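You operate a simulated robot arm through the tools that you are given. There is no shell and no other tool. Be economical: measure what you need, move in short steps, check, and stop when the job is done.

You are at the controls of a simulated robot arm. One attempt, no reset.

TASK
Size the orange tomato in the slide gauge; put it in its ring.
Fine: it comes from the tray at N23; switch the slide gauge on before you measure and off at the end; push the teal slide back open; the ring goes by the width shown.

The check looks at the end state, three seconds after you hand in, the way a careful person would. Anything else that was tipped, shoved, dropped, spilled or broken makes it a failure.

THE ROBOT
A 6-joint arm with a two-finger parallel gripper, fixed in place. Base frame: the origin is at the foot of the arm, x ahead of it, y to its left, z up; the work surface is at about z = 0.746. Lengths are in m, angles in degrees, forces in N, time in s.
With the tool pointing down near the work surface it reaches from about 0.26 to 0.68 m from the base axis. Its first joint turns from -66.0 to 66.0 degrees. Payload 2.9 kg.
The tool frame sits at the grasp point between the pads (the TCP): z along the fingers, y along the line on which they close. The tips reach 0.03 m beyond it. The gripper opens to 0.11 m. The fingers are 0.02 m wide and 0.01 m thick; the gripper's body (0.048 by 0.112 m) begins 0.055 m behind the TCP.
Orientation is that of the tool frame in the base frame, as a unit quaternion [x, y, z, w]. With the fingers straight down and closing along the base's y, the tool's x points along the base's -x, its y along +y and its z along -z.

THE INTERFACE
- The arm moves only by the tool arm_command. Its argument "increments" is a list of rows, each an object of numbers (a shift or turn left out is 0, a gripper value left out holds the last): "rx", "ry", "rz": the turn, a rotation vector about the tool's x, y, z in rad; "dx", "dy", "dz": the shift along the tool's x, y, z in m; "gripper": the closure, from 0 (fully open) to 1 (shut). In form: [{"rx": .., "ry": .., "rz": .., "dx": .., "dy": .., "dz": .., "gripper": ..}, ...]. A call has 1 to 10 rows; each row is the pose to reach, as a shift and turn from the pose commanded when the call began, along the tool's axes at that moment. A row lasts 0.2 s, in which the tool goes at most 0.05 m and 8.6 degrees; a call with a longer step from one row to the next is refused whole, and so is a gripper value outside its range. Where a pose cannot be reached the arm comes as near as it can. A force on the tool above 90 N (or 10 N above the force at the start of the call, whichever is more), or a blocked arm, ends the call early, and 0.2 s more pass. Each finger travels about 0.108 m/s and halts on what it meets, pressing with about 29 N; the grip force reading is that of the motor and also rises with nothing between the fingers. The clock runs only during rows and for 0.2 s after the last one: add rows that repeat a pose to give the fingers time. It gives the time, the measured TCP pose, the force on the tool (base axes), the opening and the grip force at its end, in the units of the frame above (readings bear some noise).
- Cameras (640 x 400 px; columns grow to the right, rows downward): "scene" is fixed at [0.0642, 0.4219, 1.3876]; the picture's right is [-0.87, -0.50, 0.00], its down [-0.27, 0.47, -0.84] and it looks along [0.42, -0.73, -0.54] (base axes); focal length 328 px, centre (320, 200). "wrist" rides on the gripper at [-0.036, 0, -0.057] in the tool frame; the picture's right is [0.00, -1.00, 0.00], its down [0.97, 0.00, -0.24] and it looks along [0.24, 0.00, 0.97] (tool axes); focal length 218 px, centre (320, 200). There is no depth. A picture from a camera that has moved, and an enlarged one, comes with that camera's place and axes in the base frame and with its lens.
- get_image(camera): a new picture of that camera. No time passes.
- enlarge(camera, box): a new picture of the part [left, top, right, bottom] of that camera's present view, enlarged. No time passes.
- finish_job(): hands the job in; it is judged then, once.

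Go step by step. Nothing tells you positions but the pictures and the camera data: compare them with the known pose of the tool, close in by small moves and look again before you grip or let go. The budget is 120 turns and 64 pictures, counting those below and the enlarged ones. Unless the task says otherwise, let go and move clear before handing in, and close with one line.

The tools are called after "Emit:" by a JSON object that holds its "api" and its "payload". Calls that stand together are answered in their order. arm_command: Moves the arm, as the interface text tells. Its arguments: {"type":"object","properties":{"increments":{"type":"array","items":{"type":"object","properties":{"rx":{"type":"number"},"ry":{"type":"number"},"rz":{"type":"number"},"dx":{"type":"number"},"dy":{"type":"number"},"dz":{"type":"number"},"gripper":{"type":"number"}}}}},"required":["increments"]} The other tools are called the same way: get_image (camera) takes a picture; enlarge (camera, box) takes an enlarged picture of a part of a camera's view; finish_job () hands the job in.

At the start:

```text
time_s: 0.0
tool_pos: [0.3879, -0.2913, 1.1266]
orientation: [0.0, 1.0, 0.0, 0.0]
force: [-1.0, -0.2, 0.6]
grip_width: 0.11
finger_force: 0.0
```

scene: 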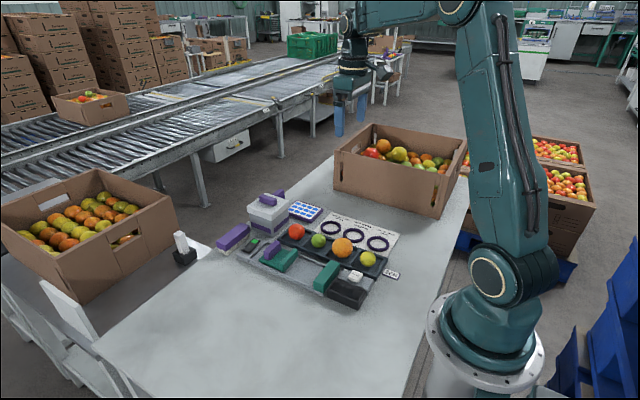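
wrist: 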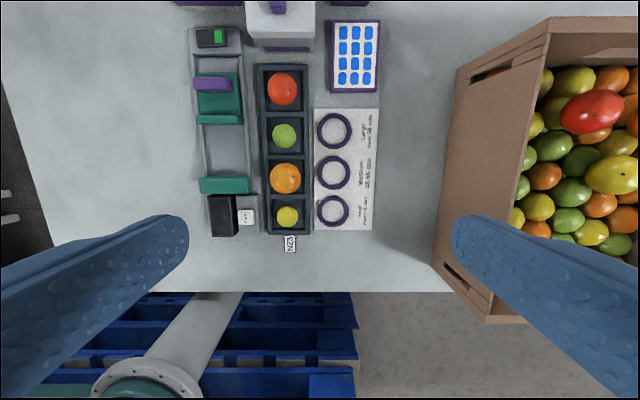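

I see the tray N23 with four fruits (red, green, orange, yellow), a slide gauge to its left in the wrist view, and a ring card to its right. I'll zoom in on the details first.

Emit:
{"api": "enlarge", "payload": {"camera": "wrist", "box": [180, 10, 390, 260]}}

Emit:
{"api": "enlarge", "payload": {"camera": "scene", "box": [200, 180, 410, 312]}}

```text
1.60 times, centred on (285, 135) of wrist
camera zoom: at [0.4234, -0.2915, 1.184], right [0.0, -1.0, 0.0], down [-0.97, 0.0, 0.24], along [-0.24, 0.0, -0.97], focal length 349 px, centre (376, 304)
```

zoom: 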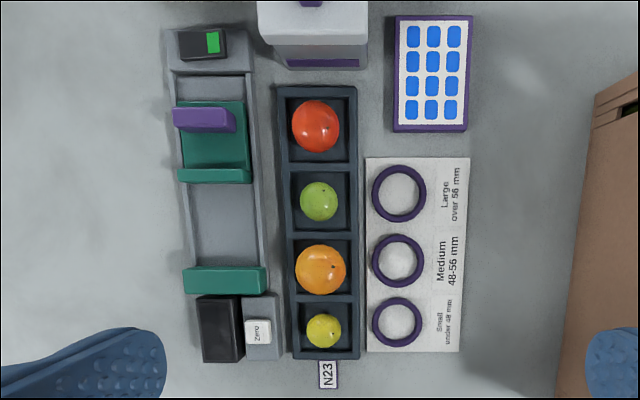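

```text
3.03 times, centred on (305, 246) of scene
camera zoom: at [0.0642, 0.4219, 1.3876], right [-0.87, -0.5, 0.0], down [-0.27, 0.47, -0.84], along [0.42, -0.73, -0.54], focal length 994 px, centre (366, 61)
```

zoom: 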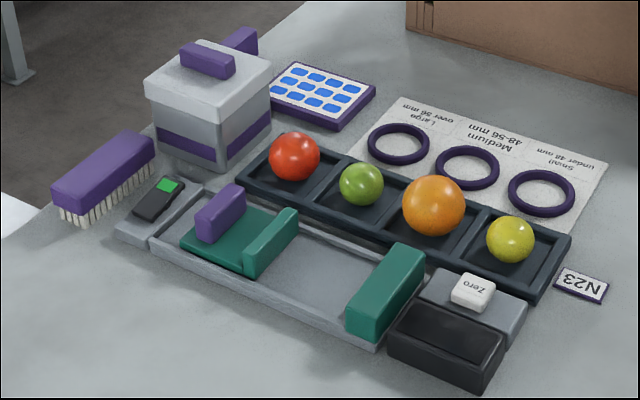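

The gauge has a switch at its far end, a purple-handled slide, a fixed jaw and a dark display at the near end. I'll move in for a closer look at it.

Emit:
{"api": "arm_command", "payload": {"increments": [{"dx": -0.023, "dy": 0.025, "dz": 0.02}, {"dx": -0.047, "dy": 0.05, "dz": 0.04}, {"dx": -0.07, "dy": 0.075, "dz": 0.06}, {"dx": -0.093, "dy": 0.1, "dz": 0.08}, {"dx": -0.117, "dy": 0.125, "dz": 0.1}, {"dx": -0.14, "dy": 0.15, "dz": 0.12}, {"dx": -0.14, "dy": 0.15, "dz": 0.12}]}}

Emit:
{"api": "get_image", "payload": {"camera": "wrist"}}

Emit:
{"api": "enlarge", "payload": {"camera": "scene", "box": [230, 225, 310, 275]}}

```text
time_s: 1.6
tool_pos: [0.5279, -0.1388, 1.0061]
orientation: [0.0, 1.0, -0.001, 0.001]
force: [-0.3, 0.5, -0.1]
grip_width: 0.11
finger_force: 0.2
```

```text
59 pictures are left
camera wrist: at [0.5629, -0.1396, 1.0636], right [0.0, -1.0, 0.0], down [-0.97, 0.0, 0.24], along [-0.24, 0.0, -0.97], focal length 218 px, centre (320, 200)
```

wrist: 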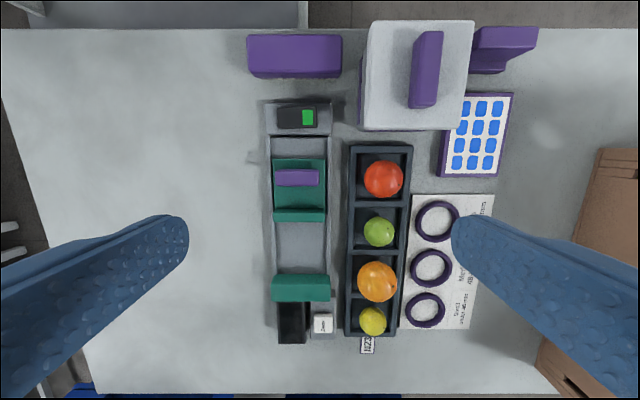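

```text
8.00 times, centred on (270, 250) of scene
camera zoom: at [0.0642, 0.4219, 1.3876], right [-0.87, -0.5, 0.0], down [-0.27, 0.47, -0.84], along [0.42, -0.73, -0.54], focal length 2624 px, centre (720, -200)
```

zoom: 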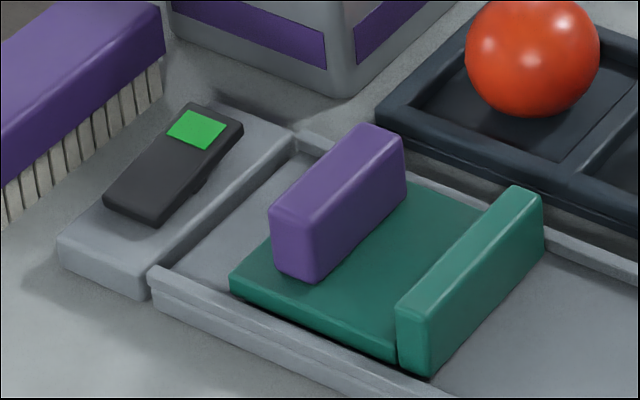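

The switch is a rocker whose green (−y) end is raised; pressing that end should turn it on. I'll enlarge it to locate it precisely.

Emit:
{"api": "enlarge", "payload": {"camera": "wrist", "box": [240, 80, 440, 205]}}

Emit:
{"api": "enlarge", "payload": {"camera": "wrist", "box": [240, 220, 440, 345]}}

```text
3.20 times, centred on (340, 142) of wrist
camera zoom: at [0.5629, -0.1396, 1.0636], right [0.0, -1.0, 0.0], down [-0.97, 0.0, 0.24], along [-0.24, 0.0, -0.97], focal length 698 px, centre (256, 384)
```

zoom: 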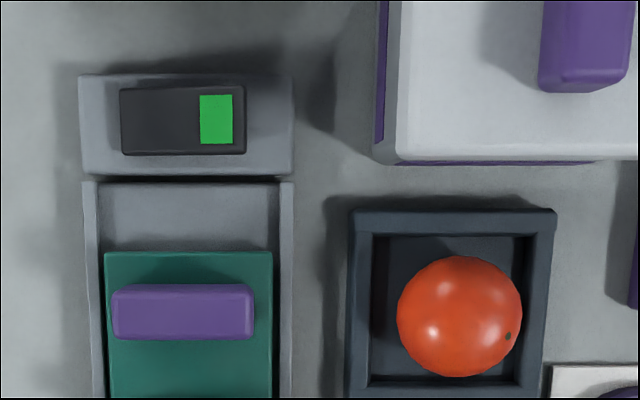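

```text
3.20 times, centred on (340, 282) of wrist
camera zoom: at [0.5629, -0.1396, 1.0636], right [0.0, -1.0, 0.0], down [-0.97, 0.0, 0.24], along [-0.24, 0.0, -0.97], focal length 698 px, centre (256, -64)
```

zoom: 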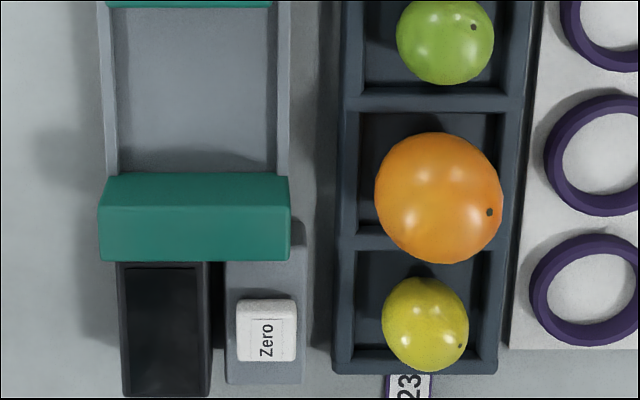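

The green end is at about (0.598, −0.125, 0.775). I'll part-close the fingers and use the −y finger to press it, keeping the gripper body clear of the tall box. I'll hover first.

Emit:
{"api": "arm_command", "payload": {"increments": [{"dx": -0.035, "dy": 0.0235, "dz": 0.0, "gripper": 0.4545}, {"dx": -0.07, "dy": 0.047, "dz": 0.03}, {"dx": -0.07, "dy": 0.047, "dz": 0.07}, {"dx": -0.07, "dy": 0.047, "dz": 0.11}, {"dx": -0.07, "dy": 0.047, "dz": 0.15}, {"dx": -0.07, "dy": 0.047, "dz": 0.15}]}}

Emit:
{"api": "get_image", "payload": {"camera": "wrist"}}

Emit:
{"api": "enlarge", "payload": {"camera": "scene", "box": [210, 180, 338, 260]}}

```text
refused: row 2 steps farther than a row can; nothing moved
```

```text
55 pictures are left
camera wrist: at [0.5629, -0.1396, 1.0636], right [0.0, -1.0, 0.0], down [-0.97, 0.0, 0.24], along [-0.24, 0.0, -0.97], focal length 218 px, centre (320, 200)
```

wrist: 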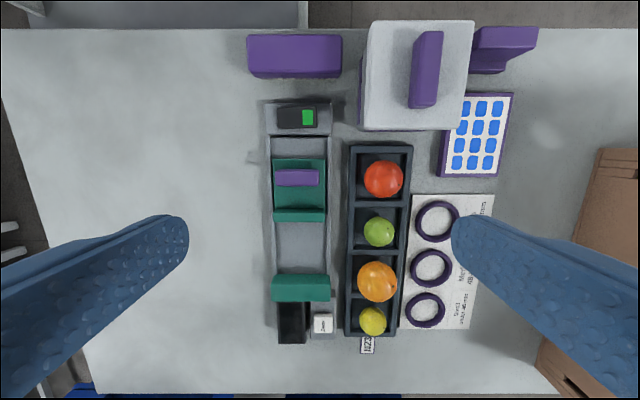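

```text
5.00 times, centred on (274, 220) of scene
camera zoom: at [0.0642, 0.4219, 1.3876], right [-0.87, -0.5, 0.0], down [-0.27, 0.47, -0.84], along [0.42, -0.73, -0.54], focal length 1640 px, centre (550, 100)
```

zoom: 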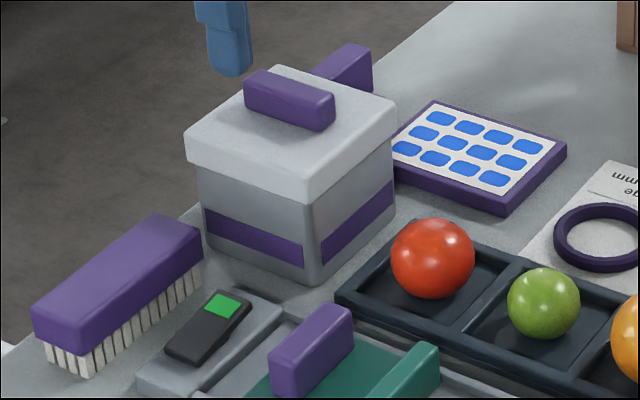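

That step was a little too long, so nothing moved. I'll repeat it with shorter rows.

Emit:
{"api": "arm_command", "payload": {"increments": [{"dx": -0.035, "dy": 0.0235, "dz": 0.0, "gripper": 0.4545}, {"dx": -0.07, "dy": 0.047, "dz": 0.0}, {"dx": -0.07, "dy": 0.047, "dz": 0.04}, {"dx": -0.07, "dy": 0.047, "dz": 0.08}, {"dx": -0.07, "dy": 0.047, "dz": 0.12}, {"dx": -0.07, "dy": 0.047, "dz": 0.15}, {"dx": -0.07, "dy": 0.047, "dz": 0.15}]}}

Emit:
{"api": "get_image", "payload": {"camera": "wrist"}}

Emit:
{"api": "enlarge", "payload": {"camera": "scene", "box": [210, 180, 338, 260]}}

```text
time_s: 3.2
tool_pos: [0.5977, -0.0942, 0.8549]
orientation: [0.0, 1.0, -0.001, 0.0]
force: [-0.6, -0.3, 0.0]
grip_width: 0.06
finger_force: 0.0
```

```text
53 pictures are left
camera wrist: at [0.6335, -0.0953, 0.912], right [0.0, -1.0, 0.0], down [-0.97, 0.0, 0.24], along [-0.24, 0.0, -0.97], focal length 218 px, centre (320, 200)
```

wrist: 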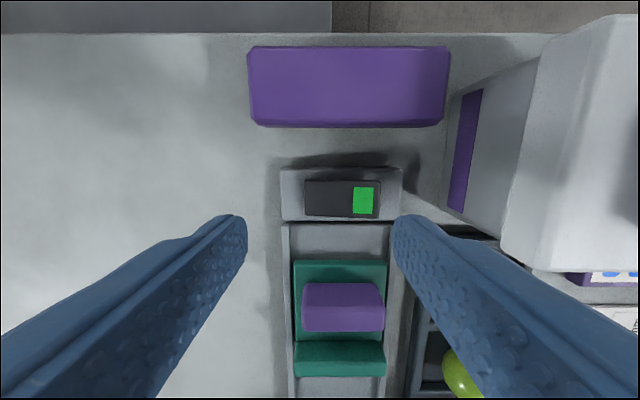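

```text
5.00 times, centred on (274, 220) of scene
camera zoom: at [0.0642, 0.4219, 1.3876], right [-0.87, -0.5, 0.0], down [-0.27, 0.47, -0.84], along [0.42, -0.73, -0.54], focal length 1640 px, centre (550, 100)
```

zoom: 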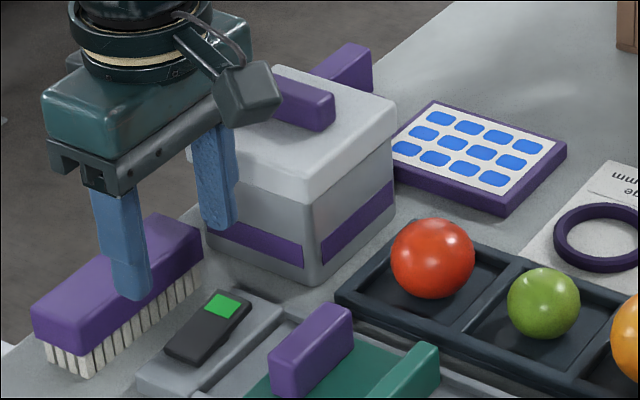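

The finger lines up with the green end of the rocker (about x 0.598, z 0.770). I'll descend slowly onto it.

Emit:
{"api": "arm_command", "payload": {"increments": [{"dy": 0.002, "dz": 0.03}, {"dy": 0.002, "dz": 0.045}, {"dy": 0.002, "dz": 0.052}, {"dy": 0.002, "dz": 0.055}, {"dy": 0.002, "dz": 0.058}, {"dy": 0.002, "dz": 0.061}]}}

Emit:
{"api": "enlarge", "payload": {"camera": "scene", "box": [210, 200, 370, 300]}}

```text
time_s: 4.6
tool_pos: [0.5977, -0.0924, 0.796]
orientation: [0.0, 1.0, 0.0, 0.0]
force: [-0.8, -0.1, 3.6]
grip_width: 0.06
finger_force: 0.0
```

```text
4.00 times, centred on (290, 250) of scene
camera zoom: at [0.0641, 0.4219, 1.3876], right [-0.87, -0.5, 0.0], down [-0.27, 0.47, -0.84], along [0.42, -0.73, -0.54], focal length 1312 px, centre (440, 0)
```

zoom: 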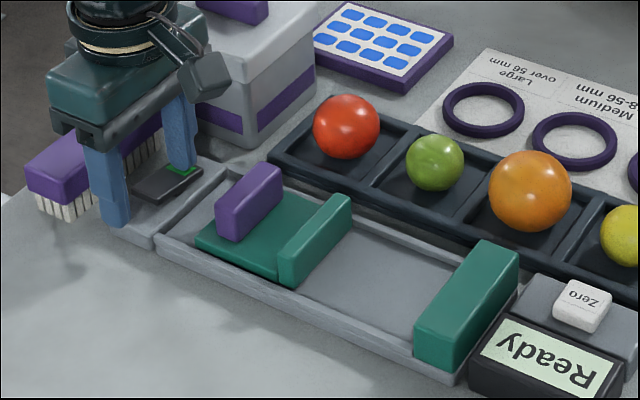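

The display now reads "Ready". I'll lift off and travel to above the orange tomato to look closely.

Emit:
{"api": "arm_command", "payload": {"increments": [{"dz": -0.04}, {"dz": -0.08}, {"dz": -0.12}, {"dz": -0.15}, {"dx": 0.035, "dy": -0.02, "dz": -0.16}, {"dx": 0.07, "dy": -0.05, "dz": -0.16}, {"dx": 0.105, "dy": -0.08, "dz": -0.16, "gripper": 0.2}, {"dx": 0.14, "dy": -0.11, "dz": -0.16}, {"dx": 0.17, "dy": -0.135, "dz": -0.16}, {"dx": 0.2, "dy": -0.135, "dz": -0.16}]}}

Emit:
{"api": "get_image", "payload": {"camera": "wrist"}}

Emit:
{"api": "enlarge", "payload": {"camera": "scene", "box": [210, 200, 418, 330]}}

```text
time_s: 6.8
tool_pos: [0.3979, -0.2261, 0.9564]
orientation: [0.0, 1.0, 0.001, 0.0]
force: [-0.9, -0.1, -0.1]
grip_width: 0.088
finger_force: 0.1
```

```text
50 pictures are left
camera wrist: at [0.4339, -0.2266, 1.0136], right [0.0, -1.0, 0.0], down [-0.97, 0.0, 0.24], along [-0.24, 0.0, -0.97], focal length 218 px, centre (320, 200)
```

wrist: 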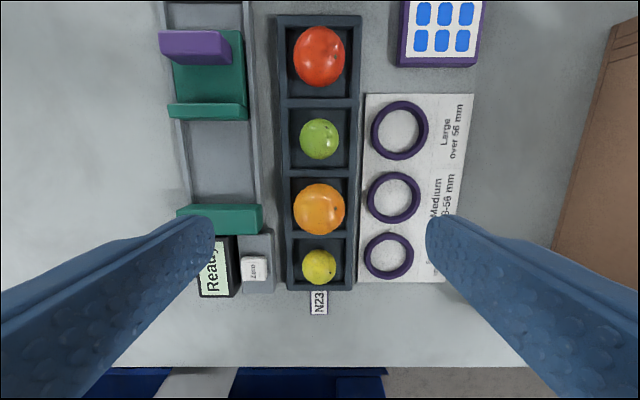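

```text
3.08 times, centred on (314, 265) of scene
camera zoom: at [0.0642, 0.4219, 1.3876], right [-0.87, -0.5, 0.0], down [-0.27, 0.47, -0.84], along [0.42, -0.73, -0.54], focal length 1009 px, centre (338, 0)
```

zoom: 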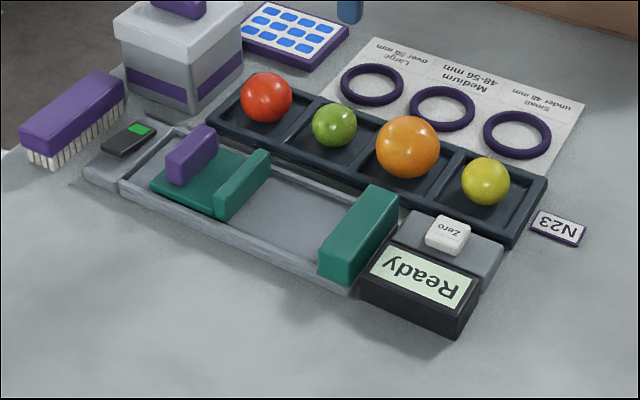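

The orange tomato's centre is at about (0.365, −0.2265, 0.778) and it's about 57 mm wide. I'll go down over it with a modest opening and check before gripping.

Emit:
{"api": "arm_command", "payload": {"increments": [{"dx": 0.015, "dz": 0.03, "gripper": 0.3273}, {"dx": 0.033, "dz": 0.06}, {"dx": 0.033, "dz": 0.09}, {"dx": 0.033, "dz": 0.11}, {"dx": 0.033, "dz": 0.125}, {"dx": 0.033, "dz": 0.125}]}}

Emit:
{"api": "get_image", "payload": {"camera": "wrist"}}

Emit:
{"api": "enlarge", "payload": {"camera": "scene", "box": [274, 200, 418, 290]}}

```text
time_s: 8.2
tool_pos: [0.3654, -0.2264, 0.8325]
orientation: [0.0, 1.0, -0.001, 0.0]
force: [0.4, -0.2, 0.1]
grip_width: 0.0741
finger_force: 0.0
```

```text
48 pictures are left
camera wrist: at [0.4021, -0.2266, 0.8896], right [0.0, -1.0, 0.0], down [-0.97, 0.0, 0.24], along [-0.24, 0.0, -0.97], focal length 218 px, centre (320, 200)
```

wrist: 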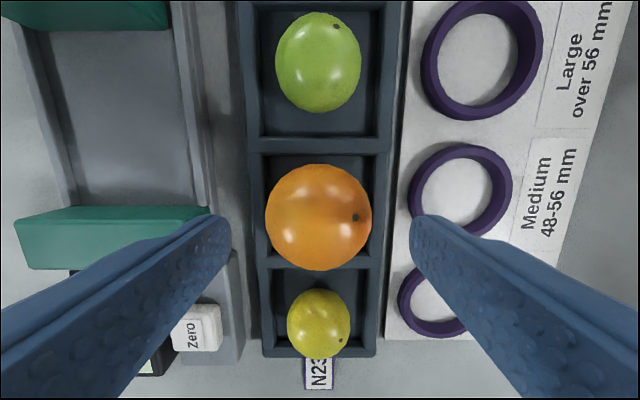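

```text
4.44 times, centred on (346, 245) of scene
camera zoom: at [0.0642, 0.4219, 1.3876], right [-0.87, -0.5, 0.0], down [-0.27, 0.47, -0.84], along [0.42, -0.73, -0.54], focal length 1458 px, centre (204, 0)
```

zoom: 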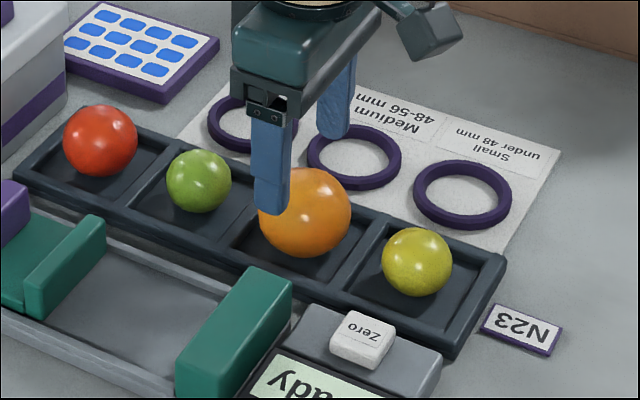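

Alignment is good. I'll lower to the gripping height and close.

Emit:
{"api": "arm_command", "payload": {"increments": [{"dz": 0.015}, {"dz": 0.025}, {"dz": 0.032}, {"dz": 0.032, "gripper": 0.45}, {"dz": 0.032, "gripper": 0.55}, {"dz": 0.032, "gripper": 0.55}]}}

Emit:
{"api": "get_image", "payload": {"camera": "wrist"}}

```text
time_s: 9.6
tool_pos: [0.3649, -0.2264, 0.7992]
orientation: [0.001, 1.0, 0.0, 0.001]
force: [-0.4, 0.0, 0.5]
grip_width: 0.0583
finger_force: 15.9
```

```text
46 pictures are left
camera wrist: at [0.4013, -0.2274, 0.8567], right [0.0, -1.0, 0.0], down [-0.97, 0.0, 0.24], along [-0.24, 0.0, -0.97], focal length 218 px, centre (320, 200)
```

wrist: 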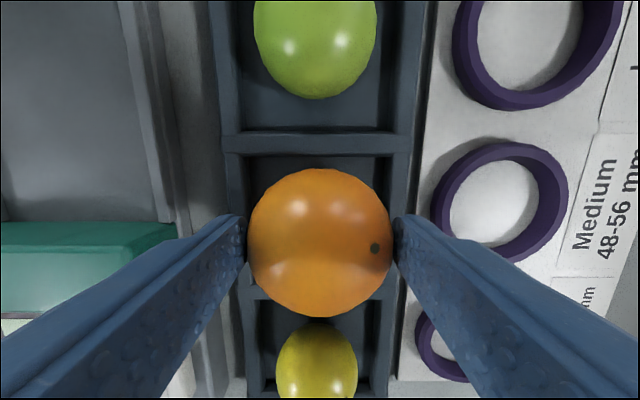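

Gripped at 58.3 mm. I'll lift it and carry it over the gauge bed at height.

Emit:
{"api": "arm_command", "payload": {"increments": [{"dz": -0.02}, {"dz": -0.05}, {"dz": -0.09}, {"dz": -0.11}, {"dx": -0.02, "dy": 0.03, "dz": -0.11}, {"dx": -0.04, "dy": 0.06, "dz": -0.11}, {"dx": -0.045, "dy": 0.09, "dz": -0.11}, {"dx": -0.045, "dy": 0.108, "dz": -0.11}, {"dx": -0.045, "dy": 0.108, "dz": -0.11}]}}

Emit:
{"api": "get_image", "payload": {"camera": "wrist"}}

Emit:
{"api": "enlarge", "payload": {"camera": "scene", "box": [220, 170, 412, 290]}}

```text
time_s: 11.6
tool_pos: [0.4095, -0.1183, 0.9097]
orientation: [0.0, 1.0, 0.0, 0.001]
force: [0.8, -0.6, -0.9]
grip_width: 0.0584
finger_force: 15.8
```

```text
45 pictures are left
camera wrist: at [0.4451, -0.119, 0.9668], right [0.0, -1.0, 0.0], down [-0.97, 0.0, 0.24], along [-0.24, 0.0, -0.97], focal length 218 px, centre (320, 200)
```

wrist: 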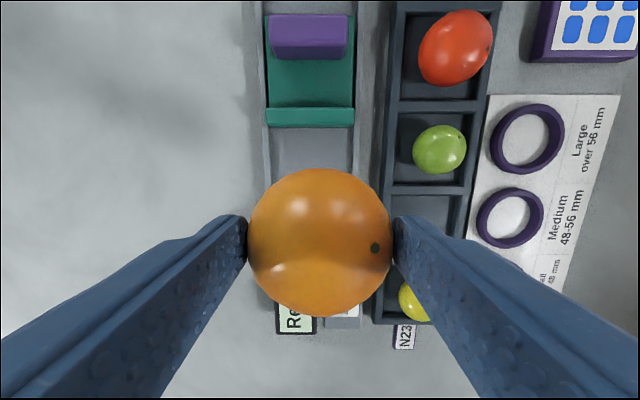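

```text
3.33 times, centred on (316, 230) of scene
camera zoom: at [0.0642, 0.4219, 1.3876], right [-0.87, -0.5, 0.0], down [-0.27, 0.47, -0.84], along [0.42, -0.73, -0.54], focal length 1093 px, centre (333, 100)
```

zoom: 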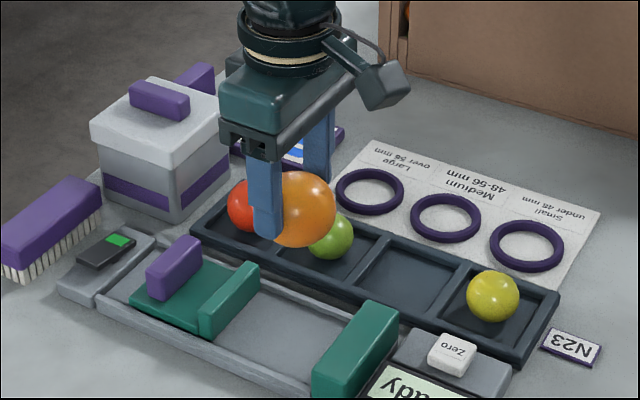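

The gauge jaws are at about x 0.366 and 0.461 with bed centreline y ≈ −0.111. I'll lower the tomato next to the fixed jaw at x ≈ 0.399, stopping just above the bed.

Emit:
{"api": "arm_command", "payload": {"increments": [{"dx": 0.0105, "dy": 0.0073, "dz": 0.0}, {"dx": 0.0105, "dy": 0.0073, "dz": 0.04}, {"dx": 0.0105, "dy": 0.0073, "dz": 0.065}, {"dx": 0.0105, "dy": 0.0073, "dz": 0.08}, {"dx": 0.0105, "dy": 0.0073, "dz": 0.09}, {"dx": 0.0105, "dy": 0.0073, "dz": 0.095}]}}

Emit:
{"api": "get_image", "payload": {"camera": "wrist"}}

Emit:
{"api": "enlarge", "payload": {"camera": "scene", "box": [240, 215, 400, 315]}}

```text
time_s: 13.0
tool_pos: [0.3987, -0.112, 0.8136]
orientation: [0.001, 1.0, 0.0, 0.0]
force: [-0.4, 0.0, -0.5]
grip_width: 0.0581
finger_force: 16.7
```

```text
43 pictures are left
camera wrist: at [0.4355, -0.1126, 0.8708], right [0.0, -1.0, 0.0], down [-0.97, 0.0, 0.24], along [-0.24, 0.0, -0.97], focal length 218 px, centre (320, 200)
```

wrist: 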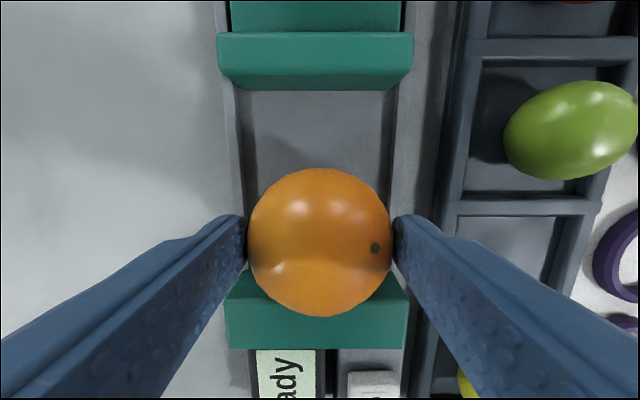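

```text
4.00 times, centred on (320, 265) of scene
camera zoom: at [0.0642, 0.4219, 1.3876], right [-0.87, -0.5, 0.0], down [-0.27, 0.47, -0.84], along [0.42, -0.73, -0.54], focal length 1312 px, centre (320, -60)
```

zoom: 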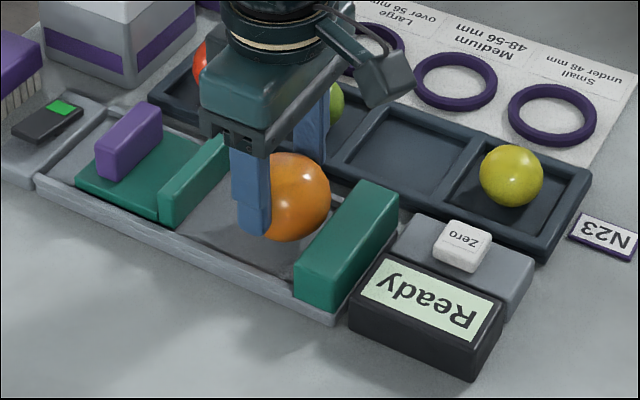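

It's well placed over the bed. I'll descend in small steps, feeling for contact.

Emit:
{"api": "arm_command", "payload": {"increments": [{"dz": 0.005}, {"dz": 0.007}]}}

```text
time_s: 13.6
tool_pos: [0.4005, -0.1105, 0.8071]
orientation: [0.0, 1.0, 0.001, 0.0]
force: [-0.4, 0.3, -1.5]
grip_width: 0.0582
finger_force: 15.8
```

No contact yet. I'll keep lowering in small steps.

Emit:
{"api": "arm_command", "payload": {"increments": [{"dz": 0.002}, {"dz": 0.003}]}}

Emit:
{"api": "enlarge", "payload": {"camera": "scene", "box": [280, 230, 360, 280]}}

```text
time_s: 14.2
tool_pos: [0.3998, -0.1113, 0.8018]
orientation: [-0.001, 1.0, 0.0, 0.001]
force: [-2.3, 1.7, 14.1]
grip_width: 0.0583
finger_force: 16.2
```

```text
8.00 times, centred on (320, 255) of scene
camera zoom: at [0.0639, 0.422, 1.3876], right [-0.87, -0.5, 0.0], down [-0.27, 0.47, -0.84], along [0.42, -0.73, -0.54], focal length 2624 px, centre (320, -240)
```

zoom: 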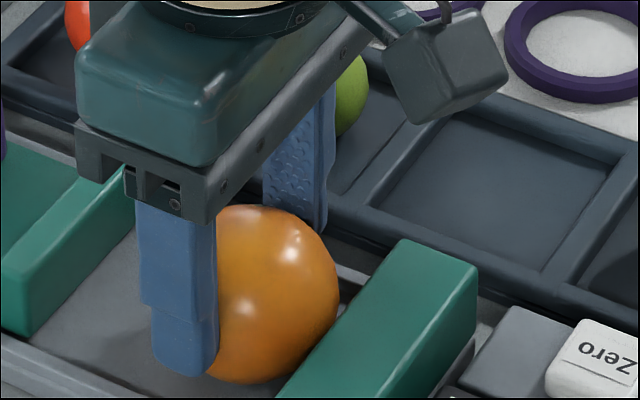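

The tomato is touching the bed. I'll ease up slightly, release gently, and lift straight up.

Emit:
{"api": "arm_command", "payload": {"increments": [{"dz": -0.0015}, {"dz": -0.0015, "gripper": 0.44}, {"dz": -0.0015, "gripper": 0.4}, {"dz": -0.0015, "gripper": 0.4}]}}

Emit:
{"api": "get_image", "payload": {"camera": "wrist"}}

```text
time_s: 15.2
tool_pos: [0.3995, -0.1103, 0.8051]
orientation: [0.001, 1.0, -0.001, 0.0]
force: [-0.3, 0.2, 0.8]
grip_width: 0.0659
finger_force: 0.2
```

```text
40 pictures are left
camera wrist: at [0.4358, -0.1115, 0.8616], right [0.0, -1.0, 0.0], down [-0.97, 0.0, 0.24], along [-0.24, 0.0, -0.97], focal length 218 px, centre (320, 200)
```

wrist: 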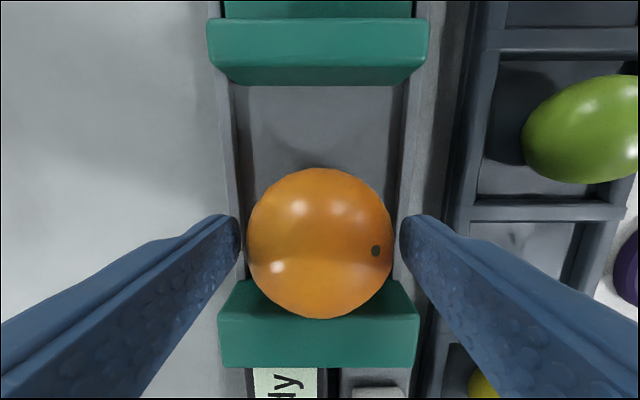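

The tomato is resting stably between the jaws. I'll lift clear and go to a hover above the purple handle (about x 0.523, y −0.112).

Emit:
{"api": "arm_command", "payload": {"increments": [{"dz": -0.03}, {"dz": -0.06}, {"dz": -0.085}, {"dx": -0.04, "dz": -0.085}, {"dx": -0.08, "dz": -0.085}, {"dx": -0.1235, "dy": -0.001, "dz": -0.075}, {"dx": -0.1235, "dy": -0.001, "dz": -0.04}, {"dx": -0.1235, "dy": -0.001, "dz": -0.04}]}}

Emit:
{"api": "get_image", "payload": {"camera": "wrist"}}

Emit:
{"api": "enlarge", "payload": {"camera": "scene", "box": [220, 200, 380, 300]}}

```text
time_s: 17.0
tool_pos: [0.5224, -0.11, 0.8472]
orientation: [0.001, 1.0, 0.0, 0.0]
force: [-0.3, -0.1, 0.0]
grip_width: 0.0659
finger_force: 0.0
```

```text
39 pictures are left
camera wrist: at [0.5583, -0.1111, 0.903], right [0.0, -1.0, 0.0], down [-0.97, 0.0, 0.24], along [-0.24, 0.0, -0.97], focal length 218 px, centre (320, 200)
```

wrist: 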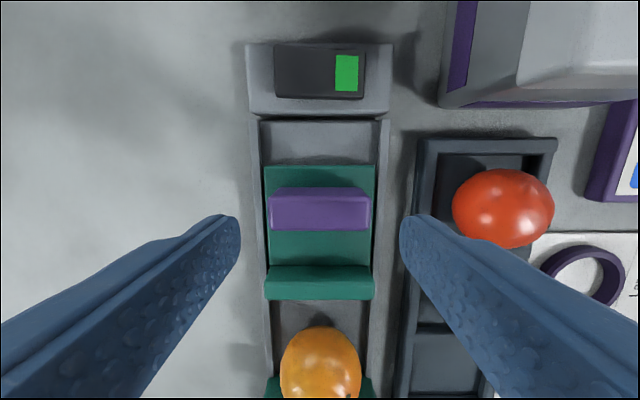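

```text
4.00 times, centred on (300, 250) of scene
camera zoom: at [0.0642, 0.4219, 1.3876], right [-0.87, -0.5, 0.0], down [-0.27, 0.47, -0.84], along [0.42, -0.73, -0.54], focal length 1312 px, centre (400, 0)
```

zoom: 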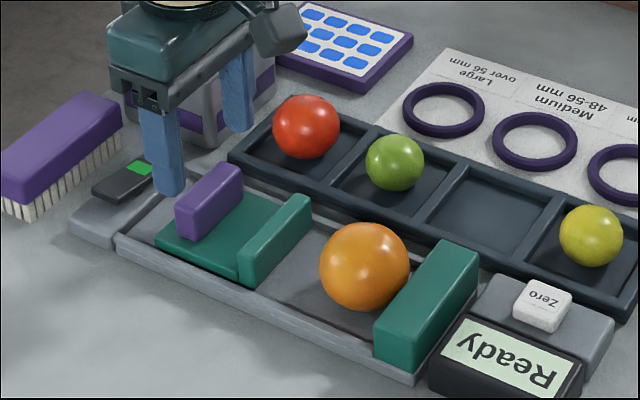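

Aligned with the handle. I'll lower around it and grip it by its ends.

Emit:
{"api": "arm_command", "payload": {"increments": [{"dx": -0.0015, "dy": -0.001, "dz": 0.02}, {"dx": -0.0015, "dy": -0.001, "dz": 0.035}, {"dx": -0.0015, "dy": -0.001, "dz": 0.042}, {"dx": -0.0015, "dy": -0.001, "dz": 0.042, "gripper": 0.5}, {"dx": -0.0015, "dy": -0.001, "dz": 0.042, "gripper": 0.56}, {"dx": -0.0015, "dy": -0.001, "dz": 0.042, "gripper": 0.56}]}}

Emit:
{"api": "get_image", "payload": {"camera": "wrist"}}

```text
time_s: 18.4
tool_pos: [0.5236, -0.1106, 0.8039]
orientation: [-0.001, 1.0, 0.0, 0.0]
force: [1.3, 16.3, 2.0]
grip_width: 0.0557
finger_force: 45.1
```

```text
37 pictures are left
camera wrist: at [0.5601, -0.1108, 0.8603], right [0.0, -1.0, 0.0], down [-0.97, 0.0, 0.24], along [-0.24, 0.0, -0.97], focal length 218 px, centre (320, 200)
```

wrist: 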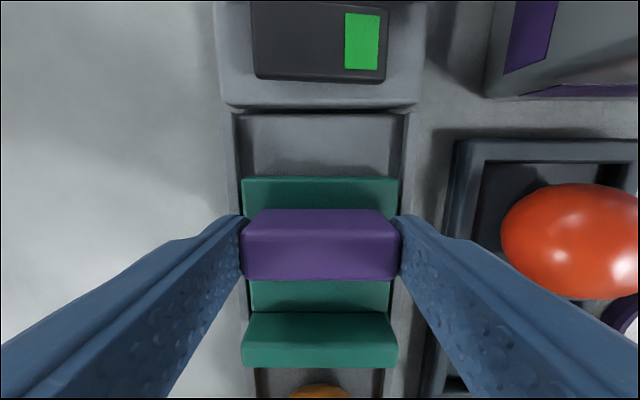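

Gripped. There's a small sideways force, so I'll recentre by 1 mm and draw the slide 25 mm toward the tomato.

Emit:
{"api": "arm_command", "payload": {"increments": [{"dy": 0.001, "gripper": 0.52}, {"dx": 0.006, "dy": 0.001}, {"dx": 0.012, "dy": 0.001}, {"dx": 0.018, "dy": 0.001}, {"dx": 0.022, "dy": 0.001}, {"dx": 0.025, "dy": 0.001}]}}

Emit:
{"api": "enlarge", "payload": {"camera": "scene", "box": [240, 215, 400, 315]}}

```text
time_s: 19.8
tool_pos: [0.4993, -0.1105, 0.8041]
orientation: [-0.001, 1.0, 0.002, 0.001]
force: [2.1, 26.2, 5.3]
grip_width: 0.0559
finger_force: 44.9
```

```text
4.00 times, centred on (320, 265) of scene
camera zoom: at [0.0641, 0.4225, 1.3874], right [-0.87, -0.5, 0.0], down [-0.27, 0.47, -0.84], along [0.42, -0.73, -0.54], focal length 1312 px, centre (320, -60)
```

zoom: 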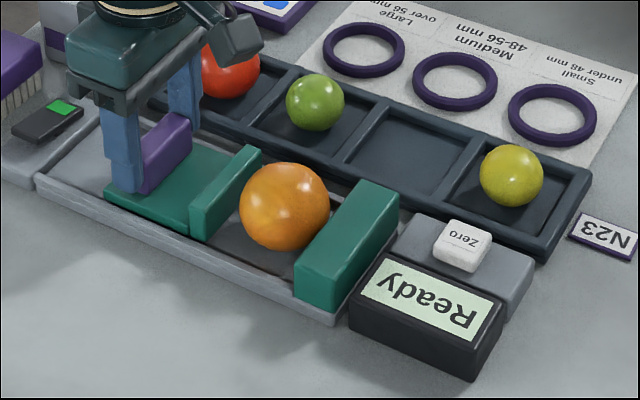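

The slide is following. The sideways force grew, so I'll correct the other way and continue in small steps.

Emit:
{"api": "arm_command", "payload": {"increments": [{"dy": -0.002}, {"dx": 0.003, "dy": -0.002}, {"dx": 0.005, "dy": -0.002}]}}

Emit:
{"api": "enlarge", "payload": {"camera": "scene", "box": [260, 225, 388, 305]}}

```text
time_s: 20.6
tool_pos: [0.4933, -0.1099, 0.8024]
orientation: [-0.004, 1.0, 0.003, 0.001]
force: [2.5, 31.4, 4.1]
grip_width: 0.0556
finger_force: 45.8
```

```text
5.00 times, centred on (324, 265) of scene
camera zoom: at [0.0641, 0.4226, 1.3874], right [-0.87, -0.5, 0.0], down [-0.27, 0.47, -0.84], along [0.42, -0.73, -0.54], focal length 1640 px, centre (300, -125)
```

zoom: 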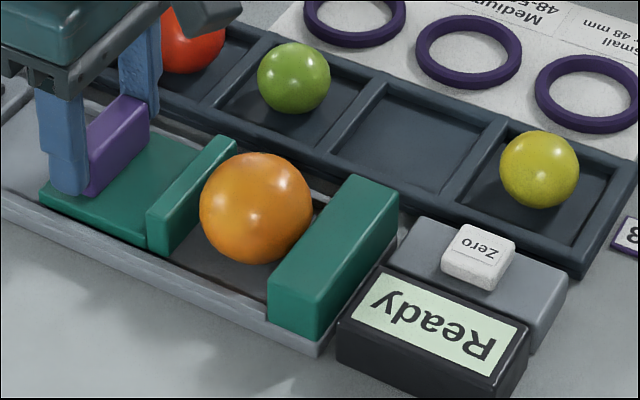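

The measured y is being pulled toward +y against the command, so I'll shift +y to relieve it before going on.

Emit:
{"api": "arm_command", "payload": {"increments": [{"dy": 0.003}, {"dy": 0.003}]}}

```text
time_s: 21.2
tool_pos: [0.4939, -0.1094, 0.8044]
orientation: [-0.002, 1.0, 0.002, 0.0]
force: [-1.5, 15.3, -1.6]
grip_width: 0.0559
finger_force: 45.2
```

Better. I'll continue toward the tomato.

Emit:
{"api": "arm_command", "payload": {"increments": [{"dx": 0.002, "dy": 0.002}, {"dx": 0.004, "dy": 0.002}, {"dx": 0.004, "dy": 0.002}]}}

Emit:
{"api": "enlarge", "payload": {"camera": "scene", "box": [260, 225, 388, 305]}}

```text
time_s: 22.0
tool_pos: [0.4906, -0.1101, 0.8032]
orientation: [0.001, 1.0, -0.001, 0.001]
force: [2.2, 2.2, 4.1]
grip_width: 0.056
finger_force: 45.1
```

```text
5.00 times, centred on (324, 265) of scene
camera zoom: at [0.0642, 0.4219, 1.3876], right [-0.87, -0.5, 0.0], down [-0.27, 0.47, -0.84], along [0.42, -0.73, -0.54], focal length 1640 px, centre (300, -125)
```

zoom: 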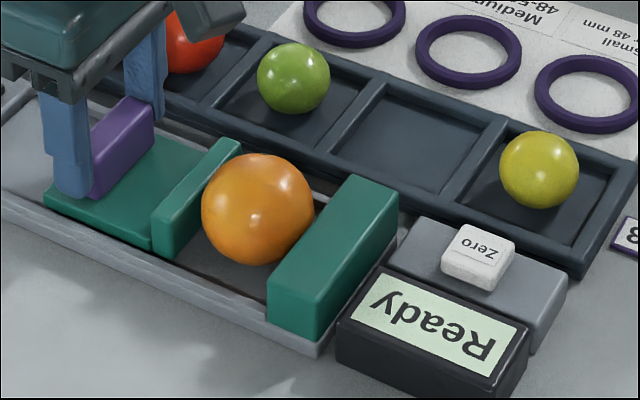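

The sideways force is gone and the jaw is nearly at the tomato. I'll continue in 2–3 mm steps.

Emit:
{"api": "arm_command", "payload": {"increments": [{"dx": 0.002}, {"dx": 0.003}, {"dx": 0.003}]}}

Emit:
{"api": "enlarge", "payload": {"camera": "scene", "box": [260, 225, 388, 305]}}

```text
time_s: 22.8
tool_pos: [0.4878, -0.1106, 0.8044]
orientation: [0.0, 1.0, -0.001, 0.002]
force: [10.2, -0.7, 5.9]
grip_width: 0.0559
finger_force: 44.7
```

```text
5.00 times, centred on (324, 265) of scene
camera zoom: at [0.0643, 0.4219, 1.3876], right [-0.87, -0.5, 0.0], down [-0.27, 0.47, -0.84], along [0.42, -0.73, -0.54], focal length 1640 px, centre (300, -125)
```

zoom: 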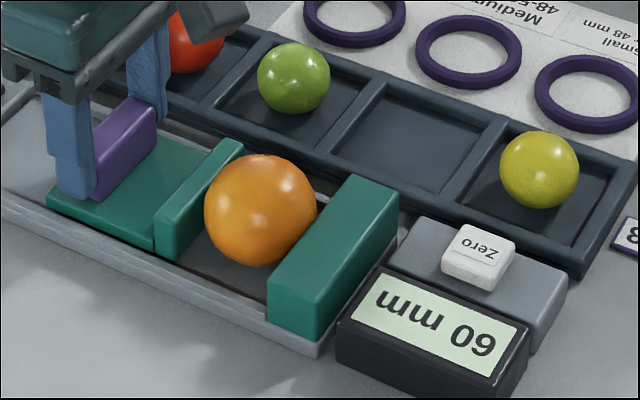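

The display shows 60 mm, with contact force building. I'll nudge slightly more to confirm the reading.

Emit:
{"api": "arm_command", "payload": {"increments": [{"dx": 0.0015}, {"dx": 0.0015}]}}

Emit:
{"api": "enlarge", "payload": {"camera": "scene", "box": [290, 235, 386, 295]}}

```text
time_s: 23.4
tool_pos: [0.4884, -0.1097, 0.8038]
orientation: [0.001, 1.0, -0.001, 0.004]
force: [18.1, -2.6, 3.9]
grip_width: 0.0559
finger_force: 45.1
```

```text
6.67 times, centred on (338, 265) of scene
camera zoom: at [0.0645, 0.4219, 1.3876], right [-0.87, -0.5, 0.0], down [-0.27, 0.47, -0.84], along [0.42, -0.73, -0.54], focal length 2186 px, centre (200, -233)
```

zoom: 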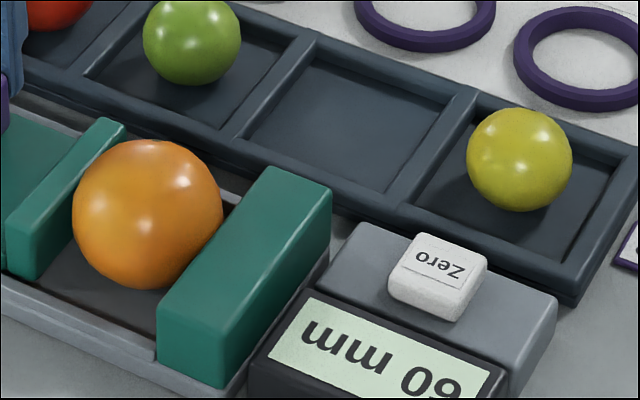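

The reading holds at 60 mm with the tomato clamped, so it belongs in the Large ring (over 56). Now I'll draw the slide back open, to where it started.

Emit:
{"api": "arm_command", "payload": {"increments": [{"dx": -0.008}, {"dx": -0.016}, {"dx": -0.024}, {"dx": -0.032}, {"dx": -0.0385}, {"dx": -0.0385}]}}

Emit:
{"api": "enlarge", "payload": {"camera": "scene", "box": [220, 200, 380, 300]}}

```text
time_s: 24.8
tool_pos: [0.5229, -0.1099, 0.8021]
orientation: [0.001, 1.0, -0.001, 0.0]
force: [-1.4, -12.2, -1.0]
grip_width: 0.0559
finger_force: 44.5
```

```text
4.00 times, centred on (300, 250) of scene
camera zoom: at [0.0642, 0.4217, 1.3877], right [-0.87, -0.5, 0.0], down [-0.27, 0.47, -0.84], along [0.42, -0.73, -0.54], focal length 1312 px, centre (400, 0)
```

zoom: 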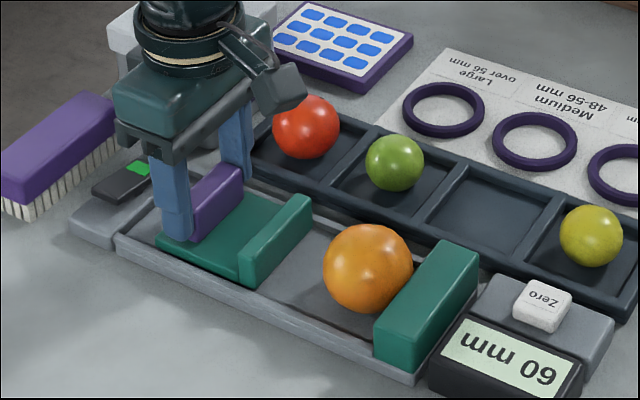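

The slide is back where it began. I'll nudge it a few millimetres further open for margin, then release and lift.

Emit:
{"api": "arm_command", "payload": {"increments": [{"dx": -0.002, "dy": -0.001}, {"dx": -0.004, "dy": -0.001}, {"dx": -0.004, "dy": -0.001}]}}

```text
time_s: 25.6
tool_pos: [0.5239, -0.1101, 0.8029]
orientation: [0.001, 1.0, 0.001, -0.005]
force: [-32.8, -7.2, 15.7]
grip_width: 0.056
finger_force: 45.0
```

It's against its open stop. I'll relax the push, release, lift, and move above the tomato.

Emit:
{"api": "arm_command", "payload": {"increments": [{"dx": 0.0025}, {"dx": 0.0035}, {"dx": 0.0035, "gripper": 0.4}, {"dx": 0.0035, "gripper": 0.4}, {"dx": 0.0035, "dz": -0.03}, {"dx": 0.0035, "dz": -0.06}, {"dx": 0.0035, "dz": -0.09}, {"dx": 0.04, "dz": -0.1}, {"dx": 0.08, "dz": -0.1, "gripper": 0.33}, {"dx": 0.115, "dz": -0.1}]}}

Emit:
{"api": "get_image", "payload": {"camera": "wrist"}}

Emit:
{"api": "enlarge", "payload": {"camera": "scene", "box": [220, 200, 380, 300]}}

```text
time_s: 27.8
tool_pos: [0.4135, -0.1109, 0.9048]
orientation: [0.0, 1.0, 0.0, -0.001]
force: [-0.7, 0.3, 0.0]
grip_width: 0.0739
finger_force: 0.0
```

```text
30 pictures are left
camera wrist: at [0.4481, -0.1119, 0.962], right [0.0, -1.0, 0.0], down [-0.97, 0.0, 0.24], along [-0.24, 0.0, -0.97], focal length 218 px, centre (320, 200)
```

wrist: 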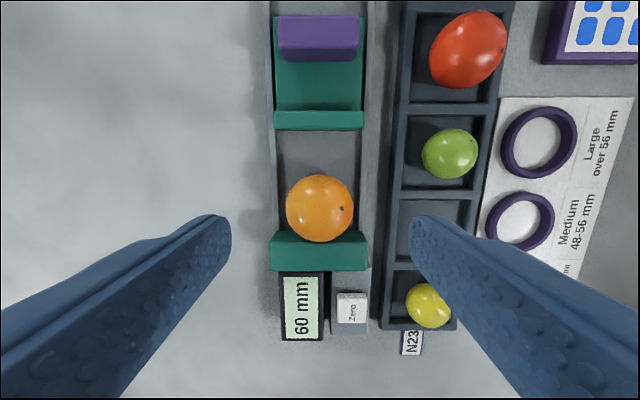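

```text
4.00 times, centred on (300, 250) of scene
camera zoom: at [0.0642, 0.4219, 1.3876], right [-0.87, -0.5, 0.0], down [-0.27, 0.47, -0.84], along [0.42, -0.73, -0.54], focal length 1312 px, centre (400, 0)
```

zoom: 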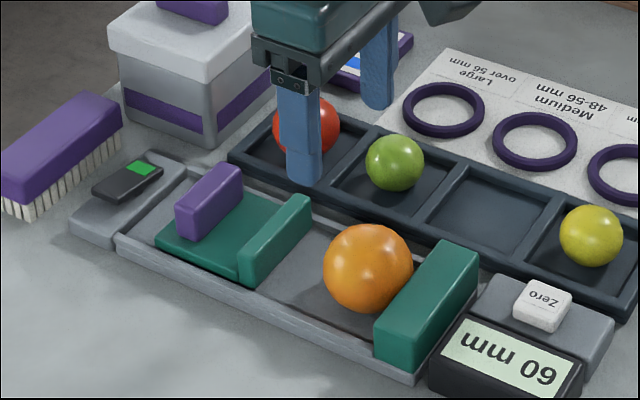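

The slide is open and the tomato sits at about (0.3965, −0.111). I'll go down and grip it again.

Emit:
{"api": "arm_command", "payload": {"increments": [{"dx": 0.017, "dz": 0.03, "gripper": 0.38}, {"dx": 0.017, "dz": 0.06}, {"dx": 0.017, "dz": 0.08}, {"dx": 0.017, "dz": 0.092}, {"dx": 0.017, "dz": 0.0995}, {"dx": 0.017, "dz": 0.0995, "gripper": 0.45}, {"dx": 0.017, "dz": 0.0995, "gripper": 0.55}, {"dx": 0.017, "dz": 0.0995, "gripper": 0.55}]}}

Emit:
{"api": "get_image", "payload": {"camera": "wrist"}}

```text
time_s: 29.6
tool_pos: [0.3964, -0.1098, 0.8044]
orientation: [0.0, 1.0, 0.0, 0.0]
force: [0.2, 0.0, -0.7]
grip_width: 0.0582
finger_force: 15.8
```

```text
28 pictures are left
camera wrist: at [0.4323, -0.1104, 0.8612], right [0.0, -1.0, 0.0], down [-0.97, 0.0, 0.24], along [-0.24, 0.0, -0.97], focal length 218 px, centre (320, 200)
```

wrist: 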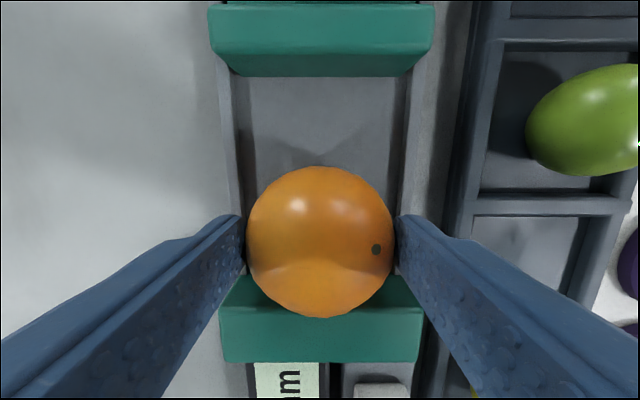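

Regripped. I'll lift and carry it toward the Large ring, staying high.

Emit:
{"api": "arm_command", "payload": {"increments": [{"dz": -0.03}, {"dz": -0.07}, {"dz": -0.105}, {"dx": -0.011, "dy": -0.04, "dz": -0.105}, {"dx": -0.022, "dy": -0.08, "dz": -0.105}, {"dx": -0.033, "dy": -0.12, "dz": -0.105}, {"dx": -0.044, "dy": -0.16, "dz": -0.105}, {"dx": -0.056, "dy": -0.2, "dz": -0.105}, {"dx": -0.056, "dy": -0.2, "dz": -0.105}]}}

Emit:
{"api": "get_image", "payload": {"camera": "wrist"}}

Emit:
{"api": "enlarge", "payload": {"camera": "scene", "box": [260, 150, 452, 270]}}

```text
time_s: 31.6
tool_pos: [0.4515, -0.3126, 0.9082]
orientation: [0.0, 1.0, 0.0, -0.001]
force: [0.4, 0.1, -1.4]
grip_width: 0.0578
finger_force: 15.9
```

```text
27 pictures are left
camera wrist: at [0.4882, -0.3127, 0.9654], right [0.0, -1.0, 0.0], down [-0.97, 0.0, 0.24], along [-0.24, 0.0, -0.97], focal length 218 px, centre (320, 200)
```

wrist: 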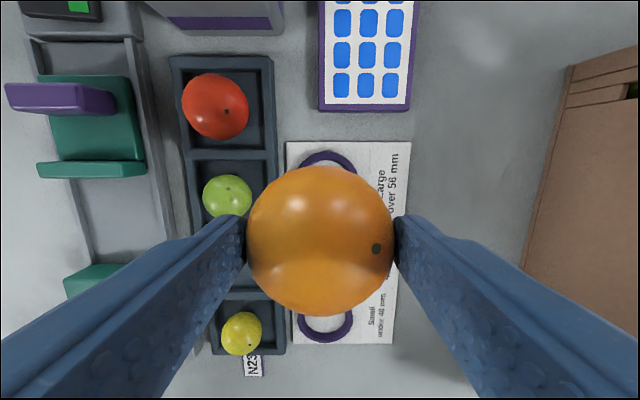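

```text
3.33 times, centred on (356, 210) of scene
camera zoom: at [0.0642, 0.4219, 1.3876], right [-0.87, -0.5, 0.0], down [-0.27, 0.47, -0.84], along [0.42, -0.73, -0.54], focal length 1093 px, centre (200, 167)
```

zoom: 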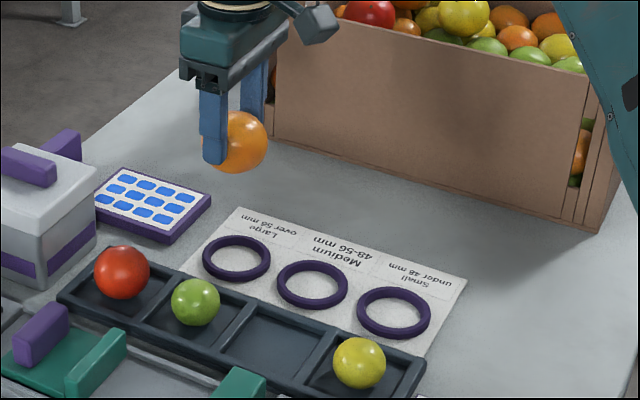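

The Large ring's centre works out at about (0.4515, −0.3175). I'll align and lower to just above it.

Emit:
{"api": "arm_command", "payload": {"increments": [{"dy": -0.005}, {"dy": -0.005, "dz": 0.03}, {"dy": -0.005, "dz": 0.055}, {"dy": -0.005, "dz": 0.075}, {"dy": -0.005, "dz": 0.09}, {"dy": -0.005, "dz": 0.09}]}}

Emit:
{"api": "get_image", "payload": {"camera": "wrist"}}

Emit:
{"api": "enlarge", "payload": {"camera": "scene", "box": [284, 195, 380, 255]}}

```text
time_s: 33.0
tool_pos: [0.4534, -0.3165, 0.8175]
orientation: [0.001, 1.0, 0.0, 0.0]
force: [0.3, 0.4, -1.1]
grip_width: 0.058
finger_force: 15.8
```

```text
25 pictures are left
camera wrist: at [0.4893, -0.317, 0.8749], right [0.0, -1.0, 0.0], down [-0.97, 0.0, 0.24], along [-0.24, 0.0, -0.97], focal length 218 px, centre (320, 200)
```

wrist: 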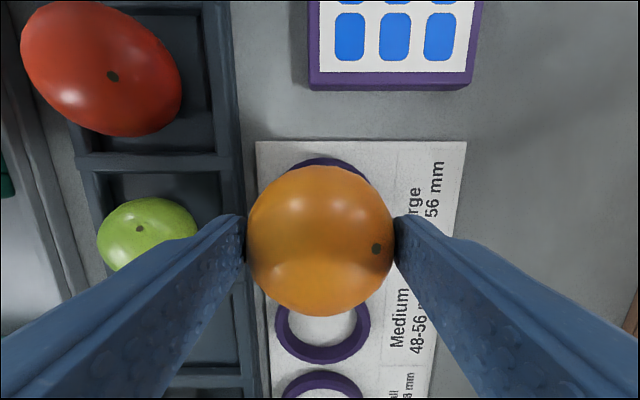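

```text
6.67 times, centred on (332, 225) of scene
camera zoom: at [0.0642, 0.4219, 1.3876], right [-0.87, -0.5, 0.0], down [-0.27, 0.47, -0.84], along [0.42, -0.73, -0.54], focal length 2186 px, centre (240, 33)
```

zoom: 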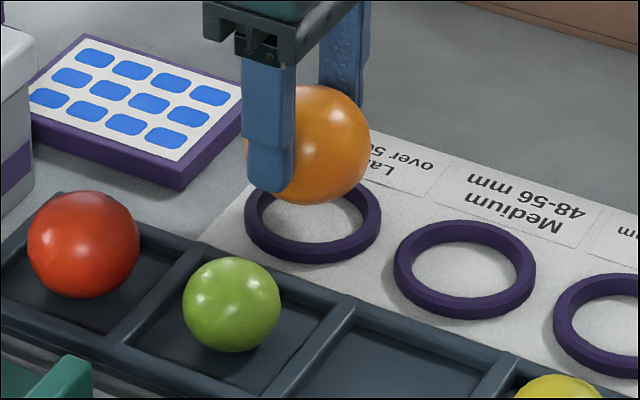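

I'll check the ring's lateral centring more finely before setting down.

Emit:
{"api": "enlarge", "payload": {"camera": "wrist", "box": [240, 140, 400, 240]}}

```text
4.00 times, centred on (320, 190) of wrist
camera zoom: at [0.4893, -0.317, 0.8749], right [0.0, -1.0, 0.0], down [-0.97, 0.0, 0.24], along [-0.24, 0.0, -0.97], focal length 873 px, centre (320, 240)
```

zoom: 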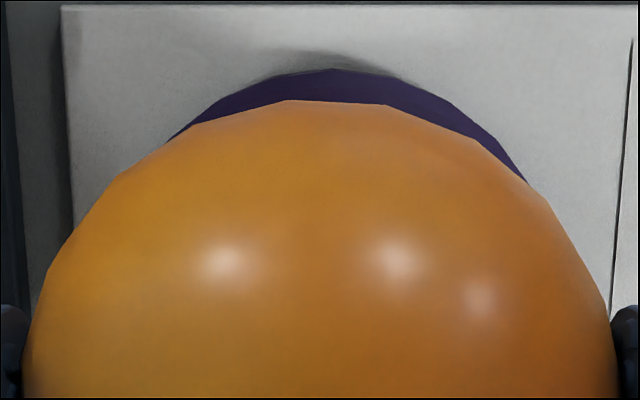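

The ring's centre is at about y −0.3185, so I'll trim slightly and lower.

Emit:
{"api": "arm_command", "payload": {"increments": [{"dx": 0.001, "dy": -0.0015, "dz": 0.005}, {"dx": 0.001, "dy": -0.0015, "dz": 0.01}, {"dx": 0.001, "dy": -0.0015, "dz": 0.015}]}}

Emit:
{"api": "enlarge", "payload": {"camera": "scene", "box": [284, 195, 380, 255]}}

```text
time_s: 33.8
tool_pos: [0.4503, -0.3177, 0.8034]
orientation: [0.001, 1.0, -0.001, 0.0]
force: [-0.7, -0.5, -1.5]
grip_width: 0.0582
finger_force: 16.2
```

```text
6.67 times, centred on (332, 225) of scene
camera zoom: at [0.0642, 0.4219, 1.3876], right [-0.87, -0.5, 0.0], down [-0.27, 0.47, -0.84], along [0.42, -0.73, -0.54], focal length 2186 px, centre (240, 33)
```

zoom: 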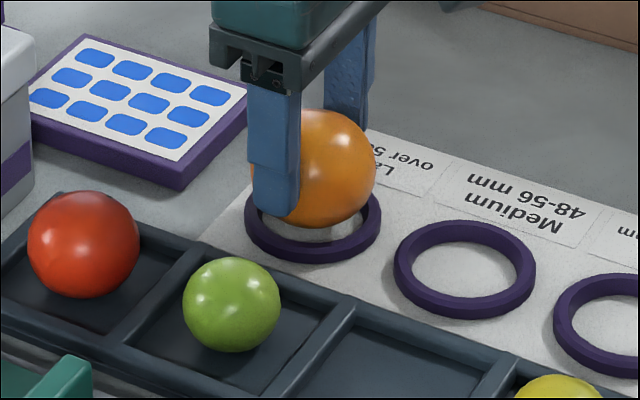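

No contact yet and it's centred. I'll lower in small steps.

Emit:
{"api": "arm_command", "payload": {"increments": [{"dz": 0.002}, {"dz": 0.004}]}}

```text
time_s: 34.4
tool_pos: [0.451, -0.3184, 0.799]
orientation: [-0.001, 1.0, 0.0, 0.0]
force: [0.0, 0.6, -0.7]
grip_width: 0.0579
finger_force: 16.1
```

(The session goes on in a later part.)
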